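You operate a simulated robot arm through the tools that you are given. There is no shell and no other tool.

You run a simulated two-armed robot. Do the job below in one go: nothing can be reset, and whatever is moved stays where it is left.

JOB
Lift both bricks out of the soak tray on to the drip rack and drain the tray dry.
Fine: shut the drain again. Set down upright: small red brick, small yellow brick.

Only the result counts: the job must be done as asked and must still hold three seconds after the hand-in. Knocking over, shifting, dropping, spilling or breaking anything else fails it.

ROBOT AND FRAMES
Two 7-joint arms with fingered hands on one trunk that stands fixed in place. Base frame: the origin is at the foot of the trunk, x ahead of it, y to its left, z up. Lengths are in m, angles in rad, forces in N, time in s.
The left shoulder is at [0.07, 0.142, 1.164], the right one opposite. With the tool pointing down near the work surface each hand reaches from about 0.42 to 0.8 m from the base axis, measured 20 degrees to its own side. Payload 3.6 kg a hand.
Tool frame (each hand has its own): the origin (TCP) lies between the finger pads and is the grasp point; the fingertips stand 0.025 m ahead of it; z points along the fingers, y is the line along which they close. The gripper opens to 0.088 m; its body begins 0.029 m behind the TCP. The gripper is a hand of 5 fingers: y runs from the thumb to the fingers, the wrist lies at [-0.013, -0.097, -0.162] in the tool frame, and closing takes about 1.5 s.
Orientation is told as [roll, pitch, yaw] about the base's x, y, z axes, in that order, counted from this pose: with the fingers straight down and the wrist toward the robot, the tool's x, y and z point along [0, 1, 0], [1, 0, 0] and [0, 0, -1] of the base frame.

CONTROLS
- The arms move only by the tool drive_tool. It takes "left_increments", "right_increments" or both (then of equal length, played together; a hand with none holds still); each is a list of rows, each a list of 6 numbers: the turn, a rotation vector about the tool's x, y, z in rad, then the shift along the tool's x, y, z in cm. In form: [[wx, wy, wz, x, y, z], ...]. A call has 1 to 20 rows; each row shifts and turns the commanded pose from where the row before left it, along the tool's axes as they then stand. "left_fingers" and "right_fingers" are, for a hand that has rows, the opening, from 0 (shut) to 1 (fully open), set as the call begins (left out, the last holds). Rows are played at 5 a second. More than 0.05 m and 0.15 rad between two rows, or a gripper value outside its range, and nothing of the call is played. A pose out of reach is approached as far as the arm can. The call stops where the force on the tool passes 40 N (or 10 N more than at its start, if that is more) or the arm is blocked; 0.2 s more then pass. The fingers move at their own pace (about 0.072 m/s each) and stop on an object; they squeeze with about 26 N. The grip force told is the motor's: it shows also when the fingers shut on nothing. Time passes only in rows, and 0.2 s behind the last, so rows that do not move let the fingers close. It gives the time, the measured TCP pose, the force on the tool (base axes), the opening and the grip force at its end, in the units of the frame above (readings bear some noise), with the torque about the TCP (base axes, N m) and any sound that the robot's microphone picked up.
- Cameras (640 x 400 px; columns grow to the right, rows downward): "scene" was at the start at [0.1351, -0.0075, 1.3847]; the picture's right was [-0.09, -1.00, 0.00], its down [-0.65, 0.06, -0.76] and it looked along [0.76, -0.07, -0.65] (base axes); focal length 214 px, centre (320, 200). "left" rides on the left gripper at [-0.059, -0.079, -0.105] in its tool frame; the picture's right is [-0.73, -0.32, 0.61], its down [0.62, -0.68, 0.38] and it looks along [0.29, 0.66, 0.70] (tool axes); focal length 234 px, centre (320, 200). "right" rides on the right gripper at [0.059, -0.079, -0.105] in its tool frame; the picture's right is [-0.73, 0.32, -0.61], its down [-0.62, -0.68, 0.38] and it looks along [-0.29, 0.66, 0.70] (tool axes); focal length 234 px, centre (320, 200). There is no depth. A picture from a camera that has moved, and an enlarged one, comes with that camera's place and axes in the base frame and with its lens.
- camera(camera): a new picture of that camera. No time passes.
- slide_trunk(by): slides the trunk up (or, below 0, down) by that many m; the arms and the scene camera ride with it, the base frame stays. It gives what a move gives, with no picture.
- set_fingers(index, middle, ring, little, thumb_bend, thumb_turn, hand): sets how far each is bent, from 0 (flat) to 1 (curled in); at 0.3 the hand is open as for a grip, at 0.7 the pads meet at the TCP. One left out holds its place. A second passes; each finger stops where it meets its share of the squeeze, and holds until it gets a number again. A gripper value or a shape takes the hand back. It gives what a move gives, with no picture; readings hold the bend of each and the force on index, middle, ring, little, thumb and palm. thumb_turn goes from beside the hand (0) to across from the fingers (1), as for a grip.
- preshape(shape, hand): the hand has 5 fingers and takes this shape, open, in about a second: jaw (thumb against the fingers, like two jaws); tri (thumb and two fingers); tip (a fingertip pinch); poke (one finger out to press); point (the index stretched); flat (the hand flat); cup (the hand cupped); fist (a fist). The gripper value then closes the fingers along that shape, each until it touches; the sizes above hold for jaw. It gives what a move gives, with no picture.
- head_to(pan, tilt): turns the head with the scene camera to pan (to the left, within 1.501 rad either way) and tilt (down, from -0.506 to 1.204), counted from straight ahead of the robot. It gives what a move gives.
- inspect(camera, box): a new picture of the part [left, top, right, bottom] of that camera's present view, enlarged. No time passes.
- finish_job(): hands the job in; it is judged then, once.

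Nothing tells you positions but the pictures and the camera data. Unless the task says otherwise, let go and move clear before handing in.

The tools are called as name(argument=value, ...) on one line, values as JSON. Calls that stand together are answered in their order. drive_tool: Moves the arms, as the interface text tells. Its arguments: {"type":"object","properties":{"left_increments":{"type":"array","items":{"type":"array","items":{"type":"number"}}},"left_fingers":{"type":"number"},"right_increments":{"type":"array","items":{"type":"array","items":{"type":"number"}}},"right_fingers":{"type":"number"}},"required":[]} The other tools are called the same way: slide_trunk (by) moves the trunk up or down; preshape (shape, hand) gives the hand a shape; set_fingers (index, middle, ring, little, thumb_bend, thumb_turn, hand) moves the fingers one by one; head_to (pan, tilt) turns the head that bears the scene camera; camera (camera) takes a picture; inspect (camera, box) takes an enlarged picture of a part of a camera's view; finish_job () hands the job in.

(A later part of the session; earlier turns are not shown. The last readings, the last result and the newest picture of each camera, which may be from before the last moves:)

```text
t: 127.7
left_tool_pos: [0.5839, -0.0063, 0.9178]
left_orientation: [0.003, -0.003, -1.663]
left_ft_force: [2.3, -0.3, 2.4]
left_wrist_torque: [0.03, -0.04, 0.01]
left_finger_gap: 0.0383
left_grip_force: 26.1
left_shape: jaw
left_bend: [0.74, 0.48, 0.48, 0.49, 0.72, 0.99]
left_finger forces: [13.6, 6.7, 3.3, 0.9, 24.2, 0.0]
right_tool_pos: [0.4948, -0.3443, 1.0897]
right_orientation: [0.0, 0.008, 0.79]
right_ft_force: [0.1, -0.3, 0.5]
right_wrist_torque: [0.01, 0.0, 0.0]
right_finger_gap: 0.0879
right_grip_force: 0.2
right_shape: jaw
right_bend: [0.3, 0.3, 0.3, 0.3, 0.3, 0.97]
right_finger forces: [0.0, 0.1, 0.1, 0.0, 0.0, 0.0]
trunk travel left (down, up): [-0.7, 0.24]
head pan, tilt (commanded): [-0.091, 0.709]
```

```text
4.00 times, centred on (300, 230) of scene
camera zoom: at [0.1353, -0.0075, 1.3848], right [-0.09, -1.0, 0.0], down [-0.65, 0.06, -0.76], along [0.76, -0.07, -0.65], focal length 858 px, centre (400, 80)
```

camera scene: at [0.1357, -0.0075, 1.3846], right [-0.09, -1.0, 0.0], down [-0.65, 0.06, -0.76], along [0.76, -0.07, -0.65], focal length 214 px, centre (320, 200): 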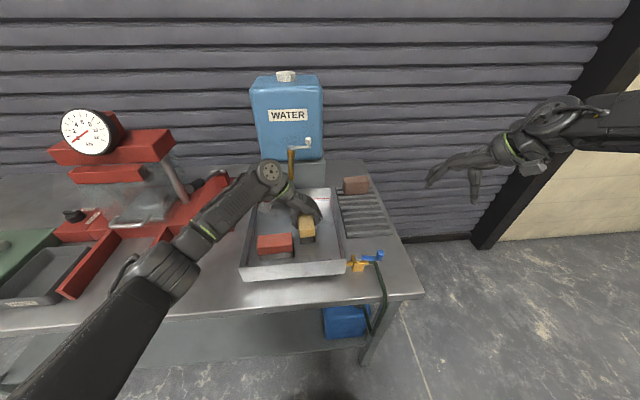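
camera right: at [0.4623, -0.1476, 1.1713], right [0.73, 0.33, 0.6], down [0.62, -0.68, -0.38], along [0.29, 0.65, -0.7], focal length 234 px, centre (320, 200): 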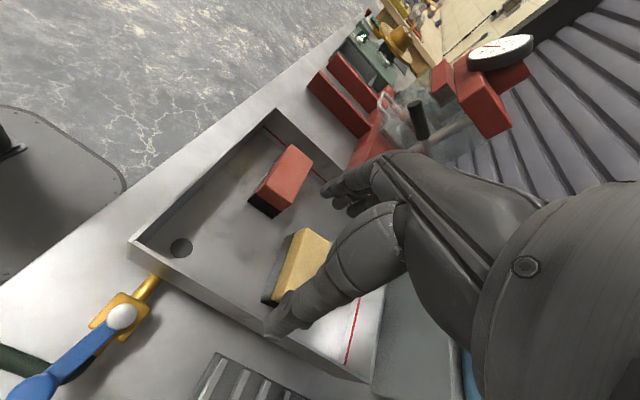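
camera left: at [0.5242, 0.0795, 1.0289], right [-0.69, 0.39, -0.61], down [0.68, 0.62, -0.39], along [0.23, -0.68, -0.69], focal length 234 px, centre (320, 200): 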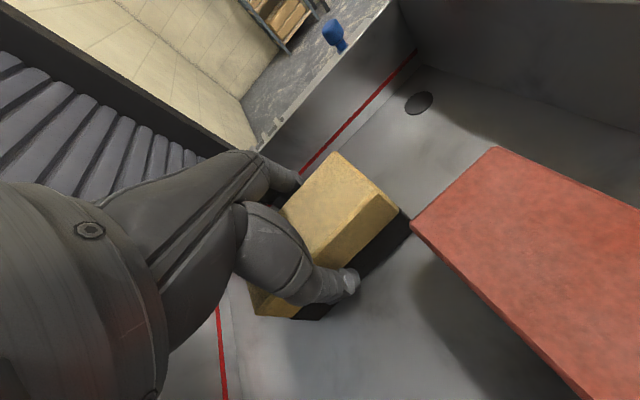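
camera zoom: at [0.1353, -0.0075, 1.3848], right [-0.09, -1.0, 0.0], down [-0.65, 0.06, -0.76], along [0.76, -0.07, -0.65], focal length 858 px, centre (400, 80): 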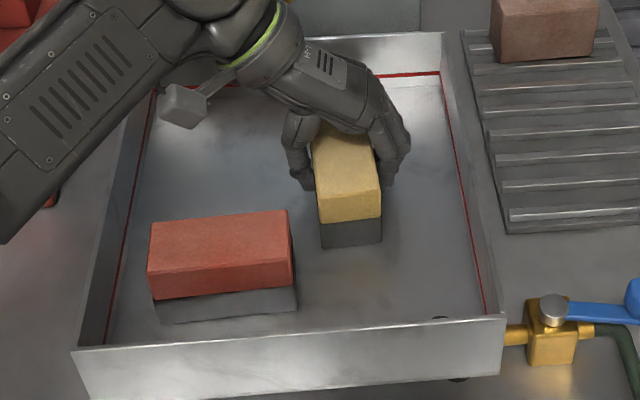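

The brick stands squarely on the tray floor in full view. I'll release, lift clear, then draw the left arm away to its parking spot.

drive_tool(left_increments=[[0, 0, 0, 0, 0, 0], [0, 0, 0, 0, 0, 0], [0, 0, 0, 0, 0, 0], [0, 0, 0, 0, 0, 0], [0, 0, 0, 0, 0, 0], [0, 0, 0, 0, 0, 0], [0, 0, 0, 0, 0, -1.5], [0, 0, 0, 0, 0, -2], [0, 0, 0, 0, 0, -2], [0, 0, 0, -0.7, 0, -2], [0, 0, 0, -0.7, 0, -2], [0, 0, 0, -0.7, 0, -2], [0, 0, 0, 0, 0, 0]], left_fingers=1)

drive_tool(left_increments=[[0, 0, -0.13, 0, 0, -1], [0, 0, -0.13, 0, 0, -1], [0, 0, -0.13, 0, 0, -1], [0, 0, -0.13, 0, 0, -1], [0, 0, -0.13, 0, 0, -1], [0, 0, -0.13, 0, 0, -1], [0, 0, -0.13, 0, 0, -1], [0, 0, -0.13, 0, 0, -1], [0, 0, -0.13, 0, 0, -1], [0, 0, -0.13, 0, 0, -1], [0, 0, -0.13, 0, 0, -1], [0, 0, -0.13, 0, 0, -1], [0, 0, -0.1, 0, 0, 0], [0, 0, 0, 0, 0, 0]])

inspect(camera="scene", box=[235, 170, 395, 290])

camera(camera="scene")

```text
t: 130.5
left_tool_pos: [0.5619, -0.0049, 1.0322]
left_orientation: [0.0, -0.004, -1.662]
left_ft_force: [-0.1, 0.1, 0.6]
left_wrist_torque: [-0.02, -0.04, -0.02]
left_finger_gap: 0.0876
left_grip_force: 0.1
left_shape: jaw
left_bend: [0.3, 0.3, 0.3, 0.3, 0.3, 0.98]
left_finger forces: [0.1, 0.0, 0.1, 0.0, 0.0, 0.1]
right_tool_pos: [0.4959, -0.3433, 1.0887]
right_orientation: [0.0, 0.008, 0.791]
right_ft_force: [-0.9, 0.4, 0.7]
right_wrist_torque: [-0.02, 0.01, -0.02]
right_finger_gap: 0.0878
right_grip_force: 0.1
right_shape: jaw
right_bend: [0.3, 0.3, 0.3, 0.3, 0.3, 0.97]
right_finger forces: [0.0, 0.1, 0.1, 0.0, 0.0, 0.1]
trunk travel left (down, up): [-0.7, 0.24]
head pan, tilt (commanded): [-0.091, 0.709]
```

```text
t: 133.5
left_tool_pos: [0.5626, -0.0028, 1.1535]
left_orientation: [-0.004, 0.0, 0.001]
left_ft_force: [0.2, -0.2, 0.1]
left_wrist_torque: [0.0, -0.01, 0.03]
left_finger_gap: 0.0875
left_grip_force: 0.0
left_shape: jaw
left_bend: [0.3, 0.3, 0.3, 0.3, 0.3, 0.98]
left_finger forces: [0.0, 0.0, 0.1, 0.0, 0.0, 0.1]
right_tool_pos: [0.4957, -0.3428, 1.089]
right_orientation: [0.0, 0.007, 0.791]
right_ft_force: [1.0, 0.1, -0.5]
right_wrist_torque: [0.01, 0.0, 0.0]
right_finger_gap: 0.088
right_grip_force: 0.1
right_shape: jaw
right_bend: [0.3, 0.3, 0.3, 0.3, 0.3, 0.97]
right_finger forces: [0.0, 0.0, 0.0, 0.1, 0.0, 0.0]
trunk travel left (down, up): [-0.7, 0.24]
head pan, tilt (commanded): [-0.091, 0.709]
```

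```text
3.33 times, centred on (315, 230) of scene
camera zoom: at [0.1353, -0.0072, 1.3847], right [-0.09, -1.0, 0.0], down [-0.65, 0.06, -0.76], along [0.76, -0.07, -0.65], focal length 715 px, centre (337, 100)
```

zoom: 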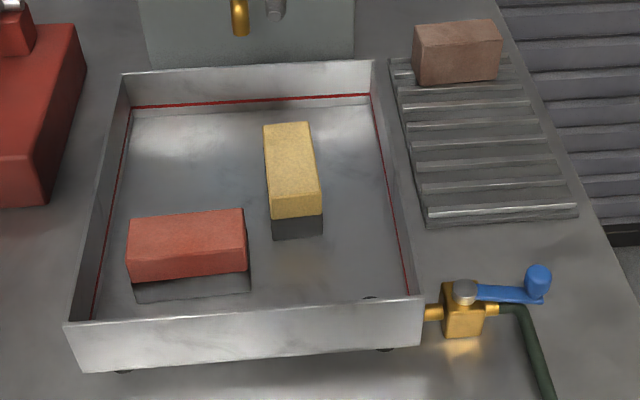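

```text
taken
camera scene: at [0.1353, -0.0072, 1.3847], right [-0.09, -1.0, 0.0], down [-0.65, 0.06, -0.76], along [0.76, -0.07, -0.65], focal length 214 px, centre (320, 200)
```

scene: 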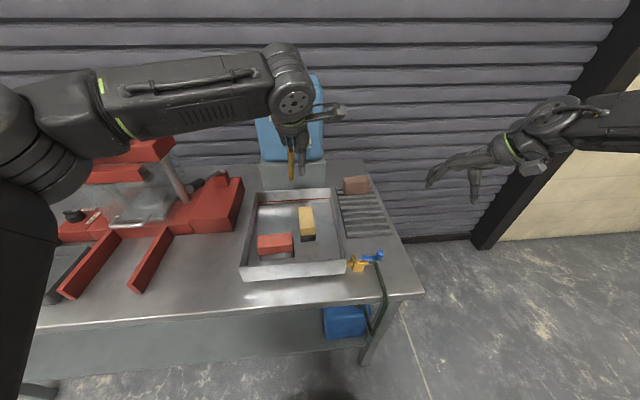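

The yellow brick now lies along x, centred near (0.584,-0.0075). I'll park the left arm and bring the right hand over it at about yaw 97°.

drive_tool(left_increments=[[0, 0, 0, 1.5, 0, -2.2], [0, 0, 0, 2.4, 0, -2.2], [0, 0, 0, 2.4, 0, -2.2], [0, 0, 0, 2.4, 0, -2.2], [0, 0, 0, 2.4, 0, -2.2], [0, 0, 0, 2.4, 0, -2.2], [0, 0, 0, 2.4, 0, -2.2], [0, 0, 0, 2.4, 0, 0], [0, 0, 0, 2.4, 0, 0], [0, 0, 0, 0, 0, 0]])

drive_tool(right_increments=[[0, 0, -0.13, 0, 0, 0], [0, 0, -0.13, 0, 0, 0], [0, 0, -0.13, 0, 0, 0], [0, 0, -0.13, 0, 0, 0], [0, 0, -0.13, 0, 0, 0], [0, 0, -0.13, 0, 0, 0], [0, 0, -0.13, 0, 0, 0], [0, 0, 0, -0.93, 2.29, 0], [0, 0, 0, -0.93, 2.29, 0], [0, 0, 0, -0.93, 2.29, 0], [0, 0, 0, -0.93, 2.29, 0], [0, 0, 0, -0.93, 2.29, 0], [0, 0, 0, -0.93, 2.29, 0], [0, 0, 0, -0.93, 2.29, 0], [0, 0, 0, -0.93, 2.29, 0], [0, 0, 0, -0.93, 2.29, 0], [0, 0, 0, -0.93, 2.29, 0], [0, 0, 0, -0.93, 2.29, 0], [0, 0, 0, -0.93, 2.29, 0], [0, 0, 0, 0, 0, 0]])

camera(camera="scene")

camera(camera="right")

```text
t: 135.7
left_tool_pos: [0.5615, 0.2038, 1.307]
left_orientation: [-0.002, 0.0, -0.002]
left_ft_force: [0.1, -0.9, -0.6]
left_wrist_torque: [0.01, 0.0, -0.01]
left_finger_gap: 0.0877
left_grip_force: 0.0
left_shape: jaw
left_bend: [0.3, 0.3, 0.3, 0.3, 0.3, 0.98]
left_finger forces: [0.0, 0.0, 0.1, 0.0, 0.0, 0.1]
right_tool_pos: [0.4957, -0.345, 1.0896]
right_orientation: [0.002, 0.006, 0.79]
right_ft_force: [0.4, 0.5, 0.2]
right_wrist_torque: [-0.03, -0.02, 0.0]
right_finger_gap: 0.0879
right_grip_force: 0.2
right_shape: jaw
right_bend: [0.3, 0.3, 0.3, 0.3, 0.3, 0.97]
right_finger forces: [0.0, 0.0, 0.0, 0.0, 0.0, 0.0]
trunk travel left (down, up): [-0.7, 0.24]
head pan, tilt (commanded): [-0.091, 0.709]
```

```text
t: 139.9
left_tool_pos: [0.5612, 0.2044, 1.307]
left_orientation: [-0.004, 0.0, -0.002]
left_ft_force: [1.2, -0.5, -0.2]
left_wrist_torque: [0.01, 0.0, 0.02]
left_finger_gap: 0.0879
left_grip_force: 0.2
left_shape: jaw
left_bend: [0.3, 0.3, 0.3, 0.3, 0.3, 0.98]
left_finger forces: [0.0, 0.0, 0.0, 0.0, 0.0, 0.0]
right_tool_pos: [0.5288, -0.0858, 1.089]
right_orientation: [0.004, 0.003, 1.7]
right_ft_force: [0.7, -1.6, 0.3]
right_wrist_torque: [0.05, -0.02, 0.01]
right_finger_gap: 0.0878
right_grip_force: 0.1
right_shape: jaw
right_bend: [0.3, 0.3, 0.3, 0.3, 0.3, 0.97]
right_finger forces: [0.0, 0.0, 0.0, 0.1, 0.0, 0.0]
right hand out of reach, approached as far as the arm can: row 17, 18, 19
trunk travel left (down, up): [-0.7, 0.24]
head pan, tilt (commanded): [-0.091, 0.709]
```

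```text
taken
camera scene: at [0.1351, -0.0076, 1.3847], right [-0.09, -1.0, 0.0], down [-0.65, 0.06, -0.76], along [0.76, -0.07, -0.65], focal length 214 px, centre (320, 200)
```

scene: 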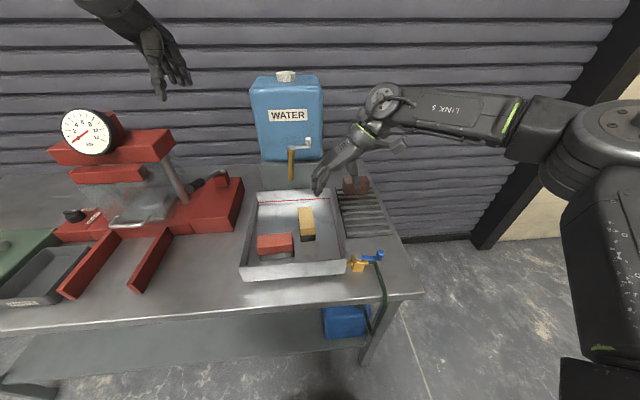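

```text
taken
camera right: at [0.4802, -0.1704, 1.1933], right [0.68, 0.42, 0.6], down [0.7, -0.6, -0.38], along [0.2, 0.69, -0.7], focal length 234 px, centre (320, 200)
```

right: 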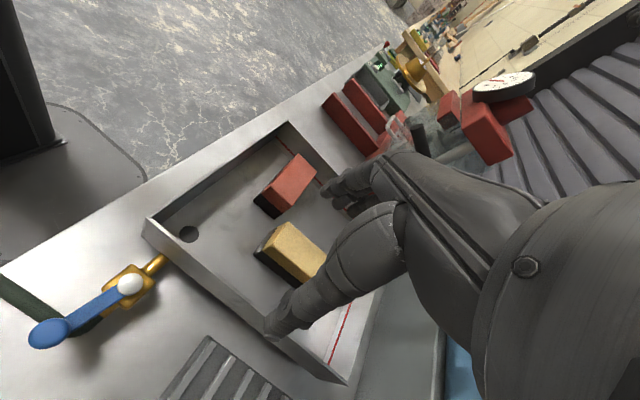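

The right wrist is near its bend limit at yaw 97°. I'll back off to about yaw 83° and approach lower, where the wrist bend is smaller; the fingers can turn the brick slightly on the tray floor as they close.

drive_tool(right_increments=[[0, 0, 0.125, 0, -0.5, 0.5], [0, 0, 0.125, 0, 0, 1.0], [0, 0, 0, 0, 0, 1.5], [0, 0, 0, 0, 0, 1.5], [0, 0, 0, 0, 0, 1.5], [0, 0, 0, -0.75, 1.0, 1.0], [0, 0, 0, -0.75, 1.2, 0.5], [0, 0, 0, 0, 0, 0]])

camera(camera="right")

inspect(camera="scene", box=[235, 150, 415, 285])

```text
t: 141.7
left_tool_pos: [0.5605, 0.2046, 1.3061]
left_orientation: [-0.003, -0.001, -0.002]
left_ft_force: [0.7, -1.1, -0.2]
left_wrist_torque: [0.01, 0.0, 0.03]
left_finger_gap: 0.0878
left_grip_force: 0.0
left_shape: jaw
left_bend: [0.3, 0.3, 0.3, 0.3, 0.3, 0.98]
left_finger forces: [0.0, 0.0, 0.1, 0.1, 0.0, 0.0]
right_tool_pos: [0.5371, -0.0788, 1.0192]
right_orientation: [0.003, 0.005, 1.45]
right_ft_force: [-0.6, 0.2, 0.8]
right_wrist_torque: [0.03, 0.0, -0.01]
right_finger_gap: 0.0877
right_grip_force: 0.1
right_shape: jaw
right_bend: [0.3, 0.3, 0.3, 0.3, 0.3, 0.97]
right_finger forces: [0.0, 0.0, 0.0, 0.1, 0.0, 0.0]
right hand out of reach, approached as far as the arm can: row 7
trunk travel left (down, up): [-0.7, 0.24]
head pan, tilt (commanded): [-0.091, 0.709]
```

```text
taken
camera right: at [0.4677, -0.1491, 1.1223], right [0.76, 0.24, 0.6], down [0.54, -0.75, -0.38], along [0.36, 0.61, -0.7], focal length 234 px, centre (320, 200)
```

right: 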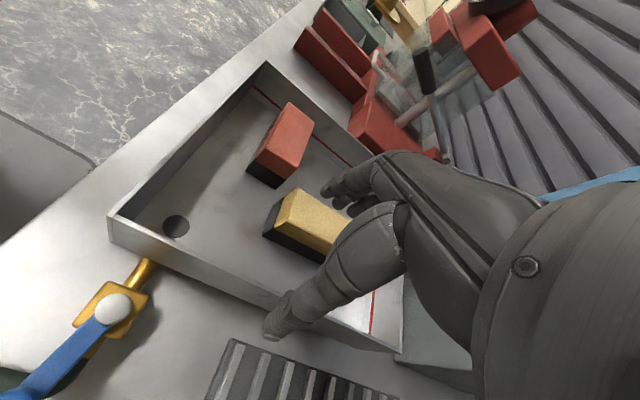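

```text
2.96 times, centred on (325, 218) of scene
camera zoom: at [0.135, -0.0074, 1.3847], right [-0.09, -1.0, 0.0], down [-0.65, 0.06, -0.76], along [0.76, -0.07, -0.65], focal length 636 px, centre (305, 148)
```

zoom: 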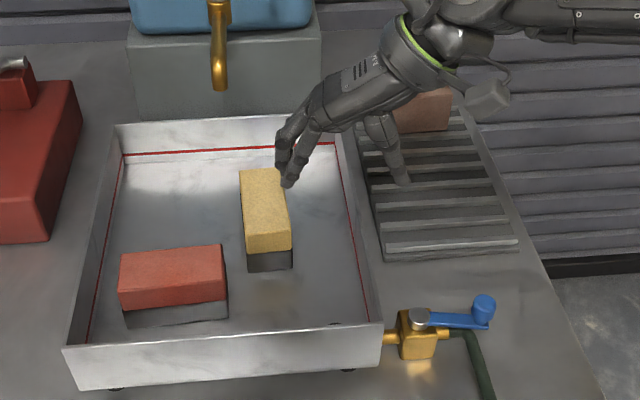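

Still limited near y=-0.08 at that yaw. I'll test, empty and above the tray, whether the right hand at yaw 45 can get over the middle of the tray.

drive_tool(right_increments=[[0, 0, 0.13, 0, 0, 0], [0, 0, 0.13, 0, 0, 0], [0, 0, 0.13, 0, 0, 0], [0, 0, 0.13, 0, 0, 0], [0, 0, 0.14, 0, 0, 0], [0, 0, 0, 0, 0, 0]])

drive_tool(right_increments=[[0, 0, 0, 0.4, 1.3, 0], [0, 0, 0, 0.4, 1.3, 0], [0, 0, 0, 0.4, 1.3, 0], [0, 0, 0, 0.4, 1.3, 0], [0, 0, 0, 0, 0, 0]])

camera(camera="scene")

```text
t: 143.1
left_tool_pos: [0.5618, 0.2046, 1.3055]
left_orientation: [-0.005, 0.001, -0.001]
left_ft_force: [0.3, -0.2, 0.5]
left_wrist_torque: [0.03, -0.04, 0.0]
left_finger_gap: 0.0877
left_grip_force: 0.0
left_shape: jaw
left_bend: [0.3, 0.3, 0.3, 0.3, 0.3, 0.98]
left_finger forces: [0.0, 0.1, 0.0, 0.0, 0.0, 0.0]
right_tool_pos: [0.5509, -0.1266, 1.0281]
right_orientation: [0.009, 0.004, 0.8]
right_ft_force: [0.1, 0.3, -0.4]
right_wrist_torque: [0.02, 0.02, 0.02]
right_finger_gap: 0.0877
right_grip_force: 0.1
right_shape: jaw
right_bend: [0.3, 0.3, 0.3, 0.3, 0.3, 0.97]
right_finger forces: [0.0, 0.0, 0.1, 0.1, 0.0, 0.1]
right hand out of reach, approached as far as the arm can: row 4, 5
trunk travel left (down, up): [-0.7, 0.24]
head pan, tilt (commanded): [-0.091, 0.709]
```

```text
t: 144.3
left_tool_pos: [0.5606, 0.2044, 1.3056]
left_orientation: [-0.004, 0.0, -0.001]
left_ft_force: [-0.8, 0.0, -0.2]
left_wrist_torque: [-0.02, -0.01, 0.02]
left_finger_gap: 0.0878
left_grip_force: 0.1
left_shape: jaw
left_bend: [0.3, 0.3, 0.3, 0.3, 0.3, 0.98]
left_finger forces: [0.0, 0.1, 0.0, 0.0, 0.0, 0.0]
right_tool_pos: [0.5863, -0.1216, 1.0326]
right_orientation: [0.003, 0.007, 0.794]
right_ft_force: [1.1, -0.2, 1.0]
right_wrist_torque: [0.01, -0.02, -0.02]
right_finger_gap: 0.0877
right_grip_force: 0.1
right_shape: jaw
right_bend: [0.3, 0.3, 0.3, 0.3, 0.3, 0.97]
right_finger forces: [0.0, 0.0, 0.0, 0.0, 0.0, 0.0]
right hand out of reach, approached as far as the arm can: row 1, 2, 3, 4
trunk travel left (down, up): [-0.7, 0.24]
head pan, tilt (commanded): [-0.091, 0.709]
```

```text
taken
camera scene: at [0.135, -0.0073, 1.3847], right [-0.09, -1.0, 0.0], down [-0.65, 0.06, -0.76], along [0.76, -0.07, -0.65], focal length 214 px, centre (320, 200)
```

scene: 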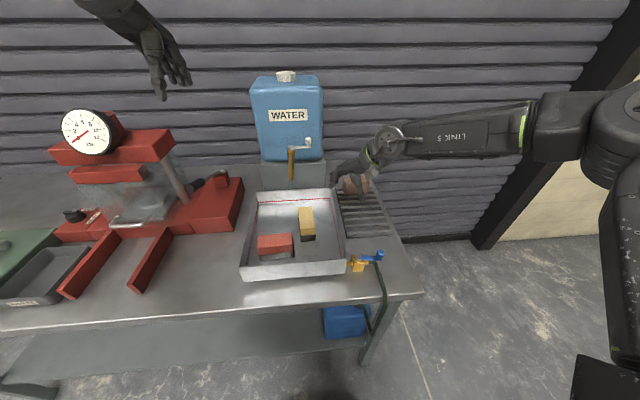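

I've worked through the right arm's geometry: the wrist flipped its forearm-roll branch near the valve, so that joint is now wound against its limit. I can undo it by rolling the whole hand about the forearm axis by about 180° in open air. First I'll move to a safe spot with yaw ≈60°.

drive_tool(right_increments=[[0, 0, 0, -0.41, -2.1, -0.9], [0, 0, 0, -0.41, -2.1, -0.9], [0, 0, 0, -0.41, -2.1, -0.9], [0, 0, 0, -0.41, -2.1, -0.9], [0, 0, 0, -0.41, -2.1, -0.9], [0, 0, 0, -0.41, -2.1, -0.9], [0, 0, 0, -0.41, -2.1, -0.9], [0, 0, 0, -0.41, -2.1, -0.9], [0, 0, 0, -0.41, -2.1, -0.9], [0, 0, -0.125, 0, 0, 0], [0, 0, -0.125, 0, 0, 0], [0, 0, 0, 0, 0, 0]])

camera(camera="scene")

```text
t: 146.9
left_tool_pos: [0.5601, 0.2039, 1.3059]
left_orientation: [-0.004, 0.0, -0.003]
left_ft_force: [-0.5, -0.1, -0.4]
left_wrist_torque: [0.02, 0.0, -0.02]
left_finger_gap: 0.0878
left_grip_force: 0.1
left_shape: jaw
left_bend: [0.3, 0.3, 0.3, 0.3, 0.3, 0.98]
left_finger forces: [0.0, 0.1, 0.1, 0.1, 0.0, 0.1]
right_tool_pos: [0.4803, -0.2804, 1.1186]
right_orientation: [0.002, 0.007, 1.043]
right_ft_force: [0.8, 0.3, 0.2]
right_wrist_torque: [0.0, -0.03, 0.02]
right_finger_gap: 0.0881
right_grip_force: 0.2
right_shape: jaw
right_bend: [0.3, 0.3, 0.3, 0.3, 0.3, 0.97]
right_finger forces: [0.0, 0.0, 0.0, 0.0, 0.1, 0.0]
trunk travel left (down, up): [-0.7, 0.24]
head pan, tilt (commanded): [-0.091, 0.709]
```

```text
taken
camera scene: at [0.1344, -0.0073, 1.3848], right [-0.09, -1.0, 0.0], down [-0.65, 0.06, -0.76], along [0.76, -0.07, -0.65], focal length 214 px, centre (320, 200)
```

scene: 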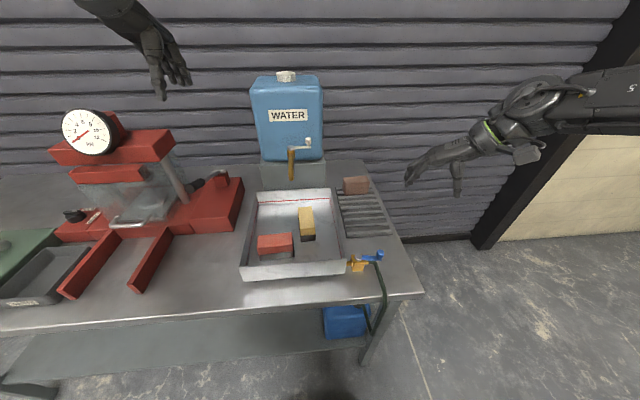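

The arm is clear at (0.48,-0.28,1.12). I'll start rolling the hand about the forearm axis with the wrist point held fixed, a few rows first to see whether it moves freely.

drive_tool(right_increments=[[-0.1165, 0.034, 0.0468, 0.1, 1.95, -1.17], [-0.1165, 0.034, 0.0468, 0.1, 1.95, -1.17], [-0.1165, 0.034, 0.0468, 0.1, 1.95, -1.17], [-0.1165, 0.034, 0.0468, 0.1, 1.95, -1.17], [-0.1165, 0.034, 0.0468, 0.1, 1.95, -1.17], [-0.1165, 0.034, 0.0468, 0.1, 1.95, -1.17], [0, 0, 0, 0, 0, 0]])

camera(camera="scene")

```text
t: 148.5
left_tool_pos: [0.5616, 0.2039, 1.3066]
left_orientation: [-0.002, 0.001, -0.002]
left_ft_force: [-0.2, 0.2, -0.1]
left_wrist_torque: [0.03, 0.02, -0.02]
left_finger_gap: 0.0878
left_grip_force: 0.0
left_shape: jaw
left_bend: [0.3, 0.3, 0.3, 0.3, 0.3, 0.98]
left_finger forces: [0.0, 0.0, 0.0, 0.0, 0.0, 0.0]
right_tool_pos: [0.5363, -0.2117, 1.2118]
right_orientation: [0.353, -0.64, 0.628]
right_ft_force: [-0.6, 0.3, 0.5]
right_wrist_torque: [0.0, 0.0, -0.01]
right_finger_gap: 0.0878
right_grip_force: 0.1
right_shape: jaw
right_bend: [0.3, 0.3, 0.3, 0.3, 0.3, 0.97]
right_finger forces: [0.0, 0.1, 0.1, 0.0, 0.0, 0.1]
trunk travel left (down, up): [-0.7, 0.24]
head pan, tilt (commanded): [-0.091, 0.709]
```

```text
taken
camera scene: at [0.135, -0.0073, 1.3847], right [-0.09, -1.0, 0.0], down [-0.65, 0.06, -0.76], along [0.76, -0.07, -0.65], focal length 214 px, centre (320, 200)
```

scene: 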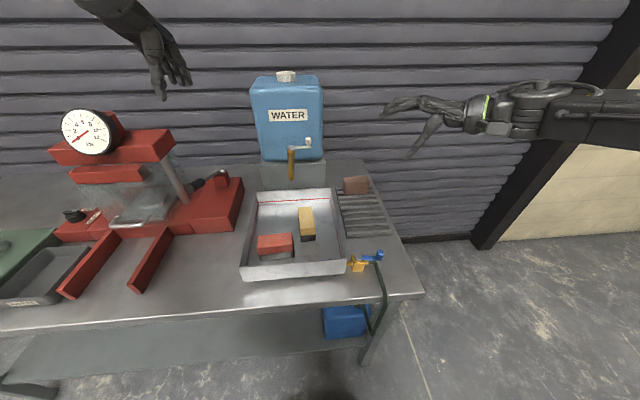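

It rolls freely and the forearm is visibly turning. I'll keep going.

drive_tool(right_increments=[[-0.1165, 0.034, 0.0468, 0.1, 1.95, -1.17], [-0.1165, 0.034, 0.0468, 0.1, 1.95, -1.17], [-0.1165, 0.034, 0.0468, 0.1, 1.95, -1.17], [-0.1165, 0.034, 0.0468, 0.1, 1.95, -1.17], [-0.1165, 0.034, 0.0468, 0.1, 1.95, -1.17], [-0.1165, 0.034, 0.0468, 0.1, 1.95, -1.17], [-0.1165, 0.034, 0.0468, 0.1, 1.95, -1.17], [-0.1165, 0.034, 0.0468, 0.1, 1.95, -1.17], [-0.1165, 0.034, 0.0468, 0.1, 1.95, -1.17], [0, 0, 0, 0, 0, 0]])

camera(camera="scene")

```text
t: 150.7
left_tool_pos: [0.5624, 0.2042, 1.306]
left_orientation: [-0.002, 0.0, 0.0]
left_ft_force: [-0.5, -0.4, 0.6]
left_wrist_torque: [0.0, 0.0, 0.02]
left_finger_gap: 0.0877
left_grip_force: 0.1
left_shape: jaw
left_bend: [0.3, 0.3, 0.3, 0.3, 0.3, 0.98]
left_finger forces: [0.0, 0.1, 0.0, 0.0, 0.1, 0.0]
right_tool_pos: [0.5871, -0.2852, 1.3839]
right_orientation: [1.837, -0.781, -0.922]
right_ft_force: [0.2, -0.2, 0.4]
right_wrist_torque: [-0.01, -0.02, 0.02]
right_finger_gap: 0.0881
right_grip_force: 0.0
right_shape: jaw
right_bend: [0.3, 0.3, 0.3, 0.3, 0.3, 0.97]
right_finger forces: [0.0, 0.0, 0.0, 0.0, 0.0, 0.0]
trunk travel left (down, up): [-0.7, 0.24]
head pan, tilt (commanded): [-0.091, 0.709]
```

```text
taken
camera scene: at [0.1351, -0.0074, 1.3847], right [-0.09, -1.0, 0.0], down [-0.65, 0.06, -0.76], along [0.76, -0.07, -0.65], focal length 214 px, centre (320, 200)
```

scene: 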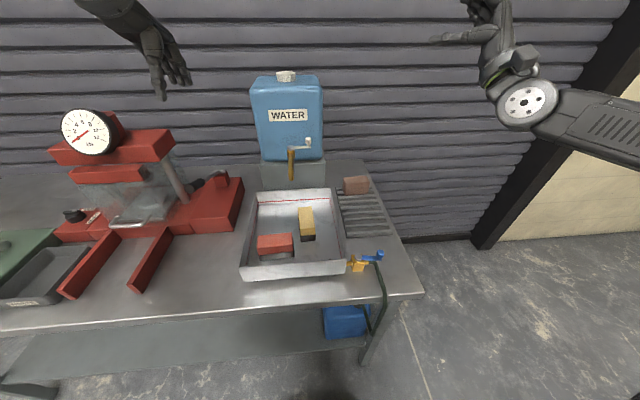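

The forearm has unwound: the wrist disc and vents face the camera as they do on the healthy left arm. Now I'll swing the hand down about the wrist hinge, through straight, to point forward and down.

drive_tool(right_increments=[[0.027, -0.061, 0.1115, -2.07, -0.29, 0.34], [0.027, -0.061, 0.1115, -2.07, -0.29, 0.34], [0.027, -0.061, 0.1115, -2.07, -0.29, 0.34], [0.027, -0.061, 0.1115, -2.07, -0.29, 0.34], [0.027, -0.061, 0.1115, -2.07, -0.29, 0.34], [0.027, -0.061, 0.1115, -2.07, -0.29, 0.34], [0.027, -0.061, 0.1115, -2.07, -0.29, 0.34], [0, 0, 0, 0, 0, 0]])

camera(camera="scene")

```text
t: 152.5
left_tool_pos: [0.5618, 0.2025, 1.3054]
left_orientation: [-0.006, -0.001, -0.003]
left_ft_force: [-1.5, 0.6, 0.6]
left_wrist_torque: [0.01, 0.01, 0.02]
left_finger_gap: 0.088
left_grip_force: 0.1
left_shape: jaw
left_bend: [0.3, 0.3, 0.3, 0.3, 0.3, 0.98]
left_finger forces: [0.0, 0.0, 0.0, 0.1, 0.0, 0.0]
right_tool_pos: [0.6339, -0.3, 1.251]
right_orientation: [1.299, -0.001, -0.724]
right_ft_force: [-0.5, -0.1, 0.1]
right_wrist_torque: [0.0, 0.02, 0.01]
right_finger_gap: 0.0879
right_grip_force: 0.1
right_shape: jaw
right_bend: [0.3, 0.3, 0.3, 0.3, 0.3, 0.97]
right_finger forces: [0.0, 0.0, 0.0, 0.1, 0.0, 0.0]
trunk travel left (down, up): [-0.7, 0.24]
head pan, tilt (commanded): [-0.091, 0.709]
```

```text
taken
camera scene: at [0.135, -0.0078, 1.3847], right [-0.09, -1.0, 0.0], down [-0.65, 0.06, -0.76], along [0.76, -0.07, -0.65], focal length 214 px, centre (320, 200)
```

scene: 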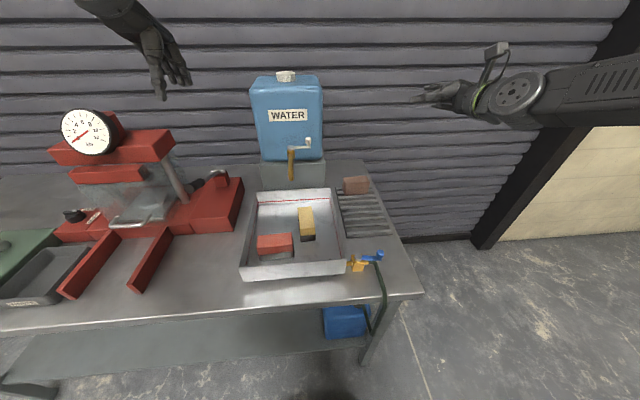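

drive_tool(right_increments=[[0.027, -0.061, 0.1115, -2.07, -0.29, 0.34], [0.027, -0.061, 0.1115, -2.07, -0.29, 0.34], [0.027, -0.061, 0.1115, -2.07, -0.29, 0.34], [0.027, -0.061, 0.1115, -2.07, -0.29, 0.34], [0.027, -0.061, 0.1115, -2.07, -0.29, 0.34], [0.027, -0.061, 0.1115, -2.07, -0.29, 0.34], [0, 0, 0, 0, 0, 0]])

camera(camera="scene")

```text
t: 154.1
left_tool_pos: [0.5616, 0.204, 1.3066]
left_orientation: [-0.003, 0.0, -0.001]
left_ft_force: [0.4, 0.9, -0.5]
left_wrist_torque: [0.0, -0.01, -0.03]
left_finger_gap: 0.0877
left_grip_force: 0.0
left_shape: jaw
left_bend: [0.3, 0.3, 0.3, 0.3, 0.3, 0.98]
left_finger forces: [0.0, 0.1, 0.0, 0.0, 0.0, 0.0]
right_tool_pos: [0.576, -0.2871, 1.1433]
right_orientation: [0.857, 0.662, -0.904]
right_ft_force: [0.4, 0.2, 0.1]
right_wrist_torque: [-0.03, -0.01, -0.02]
right_finger_gap: 0.088
right_grip_force: 0.1
right_shape: jaw
right_bend: [0.3, 0.3, 0.3, 0.3, 0.3, 0.97]
right_finger forces: [0.1, 0.0, 0.1, 0.0, 0.1, 0.0]
trunk travel left (down, up): [-0.7, 0.24]
head pan, tilt (commanded): [-0.091, 0.709]
```

```text
taken
camera scene: at [0.1352, -0.0073, 1.3847], right [-0.09, -1.0, 0.0], down [-0.65, 0.06, -0.76], along [0.76, -0.07, -0.65], focal length 214 px, centre (320, 200)
```

scene: 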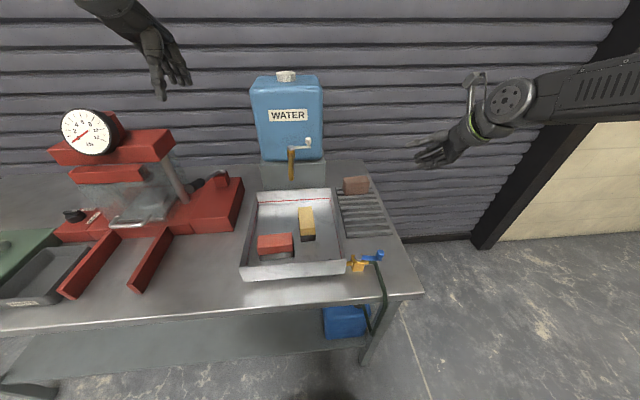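

The hand has crossed to the healthy side of the wrist. Next is a roll of about 89° about the hand axis to bring the tool back to straight down with yaw 0, again holding the wrist point fixed.

drive_tool(right_increments=[[-0.0174, -0.089, -0.0917, -0.55, 0.16, -0.05], [-0.0174, -0.089, -0.0917, -0.55, 0.16, -0.05], [-0.0174, -0.089, -0.0917, -0.55, 0.16, -0.05], [-0.0174, -0.089, -0.0917, -0.55, 0.16, -0.05], [-0.0174, -0.089, -0.0917, -0.55, 0.16, -0.05], [-0.0174, -0.089, -0.0917, -0.55, 0.16, -0.05], [0, 0, 0, 0, 0, 0]])

camera(camera="scene")

```text
t: 155.7
left_tool_pos: [0.5608, 0.2041, 1.3066]
left_orientation: [-0.004, 0.0, -0.003]
left_ft_force: [0.0, 0.0, -0.5]
left_wrist_torque: [0.01, -0.03, -0.06]
left_finger_gap: 0.088
left_grip_force: 0.0
left_shape: jaw
left_bend: [0.3, 0.3, 0.3, 0.3, 0.3, 0.98]
left_finger forces: [0.0, 0.0, 0.0, 0.0, 0.0, 0.1]
right_tool_pos: [0.5586, -0.3076, 1.1208]
right_orientation: [0.486, 0.236, -0.506]
right_ft_force: [1.1, -0.2, -0.2]
right_wrist_torque: [0.01, 0.0, 0.01]
right_finger_gap: 0.0879
right_grip_force: 0.0
right_shape: jaw
right_bend: [0.3, 0.3, 0.3, 0.3, 0.3, 0.97]
right_finger forces: [0.1, 0.0, 0.0, 0.0, 0.0, 0.1]
trunk travel left (down, up): [-0.7, 0.24]
head pan, tilt (commanded): [-0.091, 0.709]
```

```text
taken
camera scene: at [0.1351, -0.0074, 1.3847], right [-0.09, -1.0, 0.0], down [-0.65, 0.06, -0.76], along [0.76, -0.07, -0.65], focal length 214 px, centre (320, 200)
```

scene: 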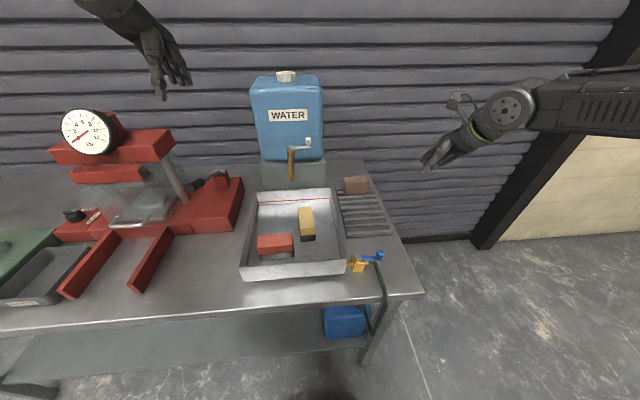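

No warnings so far, so I'll finish this roll to the upright tool pose.

drive_tool(right_increments=[[-0.0174, -0.089, -0.0917, -0.55, 0.16, -0.05], [-0.0174, -0.089, -0.0917, -0.55, 0.16, -0.05], [-0.0174, -0.089, -0.0917, -0.55, 0.16, -0.05], [-0.0174, -0.089, -0.0917, -0.55, 0.16, -0.05], [-0.0174, -0.089, -0.0917, -0.55, 0.16, -0.05], [-0.0174, -0.089, -0.0917, -0.55, 0.16, -0.05], [0, 0, 0, 0, 0, 0]])

camera(camera="scene")

```text
t: 157.3
left_tool_pos: [0.5613, 0.204, 1.3065]
left_orientation: [-0.003, -0.001, -0.002]
left_ft_force: [-0.2, -0.5, 0.1]
left_wrist_torque: [0.04, 0.0, -0.01]
left_finger_gap: 0.0878
left_grip_force: 0.1
left_shape: jaw
left_bend: [0.3, 0.3, 0.3, 0.3, 0.3, 0.98]
left_finger forces: [0.0, 0.0, 0.0, 0.0, 0.0, 0.0]
right_tool_pos: [0.5568, -0.3394, 1.1134]
right_orientation: [0.001, -0.001, 0.0]
right_ft_force: [-0.1, -0.3, -0.4]
right_wrist_torque: [0.0, -0.01, -0.06]
right_finger_gap: 0.0879
right_grip_force: 0.1
right_shape: jaw
right_bend: [0.3, 0.3, 0.3, 0.3, 0.3, 0.97]
right_finger forces: [0.0, 0.0, 0.0, 0.0, 0.0, 0.0]
trunk travel left (down, up): [-0.7, 0.24]
head pan, tilt (commanded): [-0.091, 0.709]
```

```text
taken
camera scene: at [0.1351, -0.0075, 1.3847], right [-0.09, -1.0, 0.0], down [-0.65, 0.06, -0.76], along [0.76, -0.07, -0.65], focal length 214 px, centre (320, 200)
```

scene: 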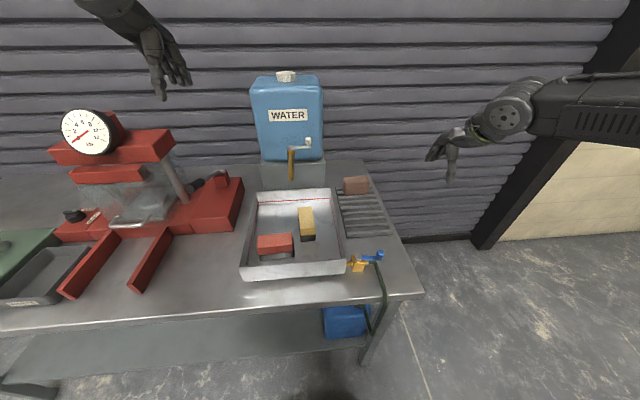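

The right arm is back to yaw 0 in its original, healthy posture. I'll test moving it toward the tray.

drive_tool(right_increments=[[0, 0, 0, 2.6, 0.3, 0], [0, 0, 0, 2.6, 0.3, 0], [0, 0, 0, 2.6, 0.3, 0], [0, 0, 0, 2.6, 0.3, 0], [0, 0, 0, 2.6, 0.3, 0], [0, 0, 0, 2.6, 0.3, 0], [0, 0, 0, 2.6, 0.3, 0], [0, 0, 0, 0, 0, 0]])

camera(camera="scene")

```text
t: 159.1
left_tool_pos: [0.5606, 0.2046, 1.3072]
left_orientation: [-0.003, 0.001, -0.001]
left_ft_force: [-0.4, -0.4, 0.0]
left_wrist_torque: [-0.01, 0.01, 0.01]
left_finger_gap: 0.0875
left_grip_force: 0.1
left_shape: jaw
left_bend: [0.3, 0.3, 0.3, 0.3, 0.3, 0.98]
left_finger forces: [0.0, 0.1, 0.1, 0.0, 0.0, 0.0]
right_tool_pos: [0.5785, -0.1585, 1.114]
right_orientation: [0.0, -0.003, -0.001]
right_ft_force: [0.4, -0.3, 0.0]
right_wrist_torque: [0.0, 0.02, -0.04]
right_finger_gap: 0.088
right_grip_force: 0.0
right_shape: jaw
right_bend: [0.3, 0.3, 0.3, 0.3, 0.3, 0.97]
right_finger forces: [0.0, 0.0, 0.0, 0.0, 0.0, 0.0]
trunk travel left (down, up): [-0.7, 0.24]
head pan, tilt (commanded): [-0.091, 0.709]
```

```text
taken
camera scene: at [0.1347, -0.0076, 1.3847], right [-0.09, -1.0, 0.0], down [-0.65, 0.06, -0.76], along [0.76, -0.07, -0.65], focal length 214 px, centre (320, 200)
```

scene: 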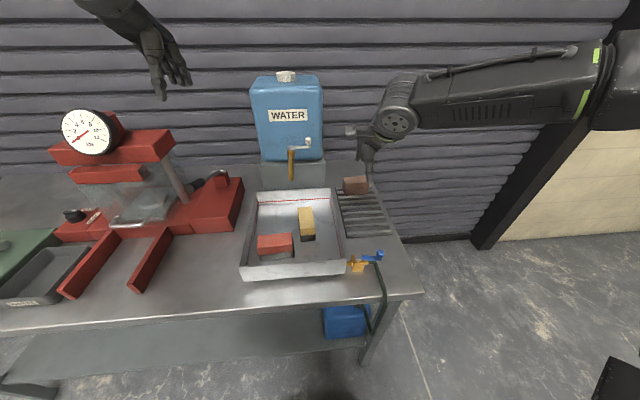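

The right arm now moves freely at yaw 0, so it can do the whole transfer itself. I'll start with the red brick and move above it.

drive_tool(right_increments=[[0, 0, 0, 2.33, -0.73, 0.3], [0, 0, 0, 2.33, -0.73, 0.3], [0, 0, 0, 2.33, -0.73, 0.3], [0, 0, 0, 2.33, -0.73, 0.3], [0, 0, 0, 2.33, -0.73, 0.3], [0, 0, 0, 2.33, -0.73, 0.3], [0, 0, 0, 2.33, -0.73, 0.3], [0, 0, 0, 2.33, -0.73, 0.3], [0, 0, 0, 0, 0, 0]], right_fingers=0.75)

camera(camera="scene")

camera(camera="right")

```text
t: 161.1
left_tool_pos: [0.5612, 0.2029, 1.3062]
left_orientation: [-0.001, -0.001, -0.002]
left_ft_force: [-0.4, 0.5, 1.0]
left_wrist_torque: [0.04, 0.03, -0.01]
left_finger_gap: 0.0879
left_grip_force: 0.0
left_shape: jaw
left_bend: [0.3, 0.3, 0.3, 0.3, 0.3, 0.98]
left_finger forces: [0.1, 0.0, 0.0, 0.0, 0.0, 0.1]
right_tool_pos: [0.5165, -0.0672, 1.0966]
right_orientation: [0.005, -0.003, 0.0]
right_ft_force: [0.1, 0.2, -1.1]
right_wrist_torque: [0.03, 0.01, -0.01]
right_finger_gap: 0.0663
right_grip_force: 0.0
right_shape: jaw
right_bend: [0.27, 0.35, 0.32, 0.34, 0.54, 0.99]
right_finger forces: [0.0, 0.1, 0.1, 0.1, 0.1, 0.0]
right hand out of reach, approached as far as the arm can: row 4, 5, 6, 7, 8
trunk travel left (down, up): [-0.7, 0.24]
head pan, tilt (commanded): [-0.091, 0.709]
```

```text
taken
camera scene: at [0.1353, -0.0074, 1.3847], right [-0.09, -1.0, 0.0], down [-0.65, 0.06, -0.76], along [0.76, -0.07, -0.65], focal length 214 px, centre (320, 200)
```

scene: 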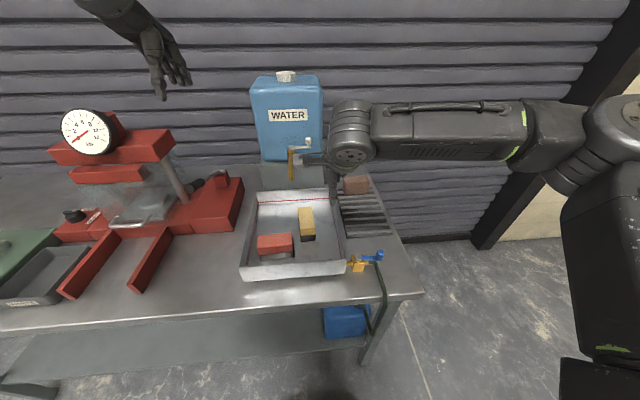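

```text
taken
camera right: at [0.4366, -0.0081, 1.2002], right [0.32, -0.73, 0.61], down [-0.68, -0.62, -0.39], along [0.66, -0.29, -0.7], focal length 234 px, centre (320, 200)
```

right: 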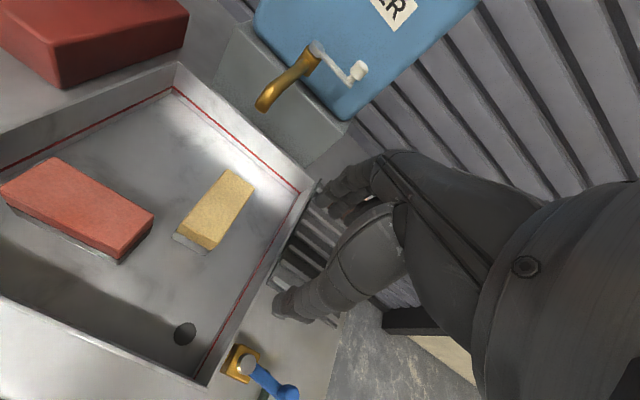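

At this short range the right wrist reaches its bend limit near y=-0.07, so red is better lifted by the left hand. I'll test how far the right hand gets at larger x, over the far part of the tray.

drive_tool(right_increments=[[0, 0, 0, -0.5, 1.4, 0], [0, 0, 0, -0.5, 1.4, 0], [0, 0, 0, 0, 1.4, -0.5], [0, 0, 0, 0, 1.4, -0.5], [0, 0, 0, 0, 1.4, -0.5], [0, 0, 0, 0, 1.4, -0.5], [0, 0, 0, 0, 0, 0]])

drive_tool(right_increments=[[0, 0, 0, 1.0, 0, 0], [0, 0, 0, 1.0, 0, 0], [0, 0, 0, 1.0, 0, 0], [0, 0, 0, 1.0, 0, 0], [0, 0, 0, 1.0, 0, 0], [0, 0, 0, 0, 0, 0]])

camera(camera="scene")

```text
t: 162.7
left_tool_pos: [0.5617, 0.2029, 1.3056]
left_orientation: [-0.005, 0.001, -0.001]
left_ft_force: [0.4, 0.2, 0.0]
left_wrist_torque: [0.0, 0.0, -0.03]
left_finger_gap: 0.0877
left_grip_force: 0.2
left_shape: jaw
left_bend: [0.3, 0.3, 0.3, 0.3, 0.3, 0.98]
left_finger forces: [0.1, 0.0, 0.0, 0.0, 0.0, 0.0]
right_tool_pos: [0.5852, -0.1027, 1.1169]
right_orientation: [0.002, -0.003, 0.0]
right_ft_force: [0.5, -0.3, 0.5]
right_wrist_torque: [-0.03, 0.0, 0.0]
right_finger_gap: 0.0661
right_grip_force: 0.1
right_shape: jaw
right_bend: [0.27, 0.35, 0.32, 0.34, 0.54, 0.99]
right_finger forces: [0.0, 0.0, 0.0, 0.0, 0.1, 0.0]
right hand out of reach, approached as far as the arm can: row 3, 4, 5, 6
trunk travel left (down, up): [-0.7, 0.24]
head pan, tilt (commanded): [-0.091, 0.709]
```

```text
t: 164.1
left_tool_pos: [0.5609, 0.205, 1.3068]
left_orientation: [-0.004, 0.0, -0.002]
left_ft_force: [0.0, -0.1, -0.2]
left_wrist_torque: [0.01, 0.01, 0.01]
left_finger_gap: 0.0878
left_grip_force: 0.0
left_shape: jaw
left_bend: [0.3, 0.3, 0.3, 0.3, 0.3, 0.98]
left_finger forces: [0.0, 0.1, 0.1, 0.0, 0.0, 0.0]
right_tool_pos: [0.563, -0.0888, 1.1152]
right_orientation: [0.002, -0.001, -0.001]
right_ft_force: [0.1, -0.8, -0.2]
right_wrist_torque: [0.02, 0.01, -0.04]
right_finger_gap: 0.0665
right_grip_force: 0.1
right_shape: jaw
right_bend: [0.27, 0.35, 0.32, 0.34, 0.54, 0.99]
right_finger forces: [0.0, 0.0, 0.1, 0.0, 0.0, 0.0]
right hand out of reach, approached as far as the arm can: row 1, 2, 3, 4, 5
trunk travel left (down, up): [-0.7, 0.24]
head pan, tilt (commanded): [-0.091, 0.709]
```

```text
taken
camera scene: at [0.1352, -0.0075, 1.3847], right [-0.09, -1.0, 0.0], down [-0.65, 0.06, -0.76], along [0.76, -0.07, -0.65], focal length 214 px, centre (320, 200)
```

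scene: 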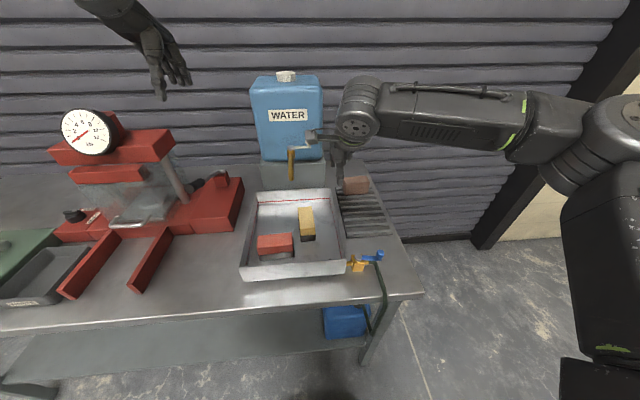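

The limit seems tied to height, since a higher hand needs more wrist roll. I'll lower to about z=1.0, still clear of the rim and bricks, and try moving toward +y again.

drive_tool(right_increments=[[0, 0, 0, -1, 0.5, 1.5], [0, 0, 0, -1, 0.5, 1.5], [0, 0, 0, 0, 0.5, 2], [0, 0, 0, 0, 0.5, 2], [0, 0, 0, 0, 0.5, 2], [0, 0, 0, 0, 0, 2], [0, 0, 0, 0, 0, 0]])

drive_tool(right_increments=[[0, 0, 0, 1.5, 0, 0], [0, 0, 0, 1.5, 0, 0], [0, 0, 0, 1.5, 0, 0], [0, 0, 0, 1.5, 0, 0], [0, 0, 0, 0, 0, 0]])

camera(camera="scene")

```text
t: 165.7
left_tool_pos: [0.5621, 0.202, 1.3066]
left_orientation: [-0.002, 0.0, -0.002]
left_ft_force: [0.3, -1.2, 0.1]
left_wrist_torque: [0.01, -0.02, -0.01]
left_finger_gap: 0.0876
left_grip_force: 0.2
left_shape: jaw
left_bend: [0.3, 0.3, 0.3, 0.3, 0.3, 0.98]
left_finger forces: [0.1, 0.1, 0.0, 0.1, 0.1, 0.1]
right_tool_pos: [0.5815, -0.1171, 1.0082]
right_orientation: [0.001, -0.002, 0.001]
right_ft_force: [0.2, -0.3, -0.3]
right_wrist_torque: [-0.02, 0.0, 0.0]
right_finger_gap: 0.0663
right_grip_force: 0.0
right_shape: jaw
right_bend: [0.27, 0.35, 0.32, 0.34, 0.54, 0.99]
right_finger forces: [0.0, 0.0, 0.0, 0.1, 0.1, 0.0]
right hand out of reach, approached as far as the arm can: row 5, 6
trunk travel left (down, up): [-0.7, 0.24]
head pan, tilt (commanded): [-0.091, 0.709]
```

```text
t: 166.9
left_tool_pos: [0.561, 0.2036, 1.3059]
left_orientation: [-0.004, 0.0, -0.002]
left_ft_force: [-0.4, 0.1, 0.7]
left_wrist_torque: [0.03, 0.02, -0.01]
left_finger_gap: 0.0877
left_grip_force: 0.1
left_shape: jaw
left_bend: [0.3, 0.3, 0.3, 0.3, 0.3, 0.98]
left_finger forces: [0.0, 0.0, 0.0, 0.1, 0.0, 0.0]
right_tool_pos: [0.5574, -0.0974, 1.0218]
right_orientation: [0.002, -0.002, -0.001]
right_ft_force: [-0.6, 0.1, 0.1]
right_wrist_torque: [-0.02, 0.03, 0.02]
right_finger_gap: 0.0661
right_grip_force: 0.0
right_shape: jaw
right_bend: [0.27, 0.35, 0.32, 0.34, 0.54, 0.99]
right_finger forces: [0.1, 0.0, 0.0, 0.1, 0.0, 0.1]
right hand out of reach, approached as far as the arm can: row 1, 2, 3, 4
trunk travel left (down, up): [-0.7, 0.24]
head pan, tilt (commanded): [-0.091, 0.709]
```

```text
taken
camera scene: at [0.1352, -0.0075, 1.3847], right [-0.09, -1.0, 0.0], down [-0.65, 0.06, -0.76], along [0.76, -0.07, -0.65], focal length 214 px, centre (320, 200)
```

scene: 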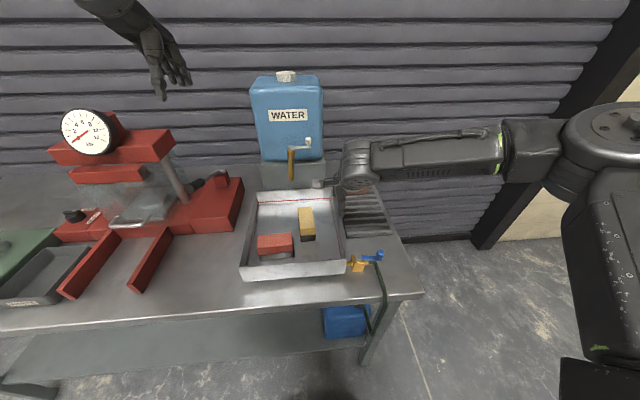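

The right hand works well for y below about -0.1, which covers the whole rack. So the left will carry each brick onto the front-left of the rack and the right will take it from there. I'll retreat the right arm and bring the left back to the yellow brick.

drive_tool(right_increments=[[0, 0, 0, -1, 0, -1], [0, 0, 0, -2, 0, -1.5], [0, 0, 0, -2.2, 0, -1.5], [0, 0, 0, -2.2, 0, -1.5], [0, 0, 0, -2.2, 0, -1.5], [0, 0, 0, -2.2, 0, -1], [0, 0, 0, -2.2, 0, 0], [0, 0, 0, -2.2, 0, 0], [0, 0, 0, -2.2, 0, 0], [0, 0, 0, -2.2, 0, 0], [0, 0, 0, -2.2, 0, 0], [0, 0, 0, -2.2, 0, 0], [0, 0, 0, 0, 0, 0]])

drive_tool(left_increments=[[0, 0, 0, -2.4, 0, 0], [0, 0, 0, -2.4, 0, 0], [0, 0, 0, -2.4, 0, 2.2], [0, 0, 0, -2.4, 0, 2.2], [0, 0, 0, -2.4, 0, 2.2], [0, 0, 0, -2.4, 0, 2.2], [0, 0, 0, -2.4, 0, 2.2], [0, 0, 0, -2.4, 0, 2.2], [0, 0, 0, -1.5, 0, 2.2], [0, 0, 0, 0, 0, 0]])

camera(camera="scene")

```text
t: 169.7
left_tool_pos: [0.5609, 0.2046, 1.3062]
left_orientation: [-0.002, 0.0, -0.003]
left_ft_force: [-0.7, -0.2, 0.0]
left_wrist_torque: [-0.01, -0.02, -0.02]
left_finger_gap: 0.0879
left_grip_force: 0.0
left_shape: jaw
left_bend: [0.3, 0.3, 0.3, 0.3, 0.3, 0.98]
left_finger forces: [0.1, 0.0, 0.0, 0.1, 0.1, 0.1]
right_tool_pos: [0.5564, -0.3476, 1.1034]
right_orientation: [0.0, -0.003, -0.001]
right_ft_force: [0.7, 1.2, 0.0]
right_wrist_torque: [-0.02, -0.02, 0.0]
right_finger_gap: 0.0662
right_grip_force: 0.1
right_shape: jaw
right_bend: [0.27, 0.35, 0.32, 0.34, 0.54, 0.99]
right_finger forces: [0.0, 0.0, 0.0, 0.0, 0.0, 0.0]
trunk travel left (down, up): [-0.7, 0.24]
head pan, tilt (commanded): [-0.091, 0.709]
```

```text
t: 171.9
left_tool_pos: [0.5601, -0.0028, 1.1536]
left_orientation: [-0.003, 0.0, -0.002]
left_ft_force: [-0.2, -0.4, -0.1]
left_wrist_torque: [0.0, 0.01, 0.0]
left_finger_gap: 0.0876
left_grip_force: 0.1
left_shape: jaw
left_bend: [0.3, 0.3, 0.3, 0.3, 0.3, 0.98]
left_finger forces: [0.1, 0.0, 0.0, 0.1, 0.0, 0.1]
right_tool_pos: [0.5571, -0.3461, 1.1024]
right_orientation: [0.0, -0.002, -0.003]
right_ft_force: [-0.2, 0.0, 0.1]
right_wrist_torque: [0.0, 0.01, 0.0]
right_finger_gap: 0.0663
right_grip_force: 0.1
right_shape: jaw
right_bend: [0.27, 0.35, 0.32, 0.34, 0.54, 0.99]
right_finger forces: [0.1, 0.0, 0.1, 0.0, 0.0, 0.0]
trunk travel left (down, up): [-0.7, 0.24]
head pan, tilt (commanded): [-0.091, 0.709]
```

```text
taken
camera scene: at [0.1348, -0.0072, 1.3847], right [-0.09, -1.0, 0.0], down [-0.65, 0.06, -0.76], along [0.76, -0.07, -0.65], focal length 214 px, centre (320, 200)
```

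scene: 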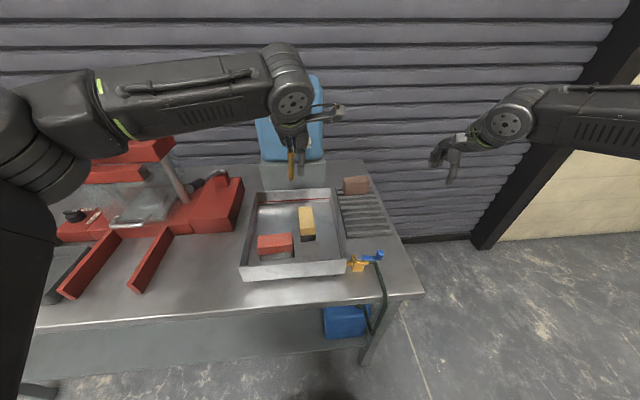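

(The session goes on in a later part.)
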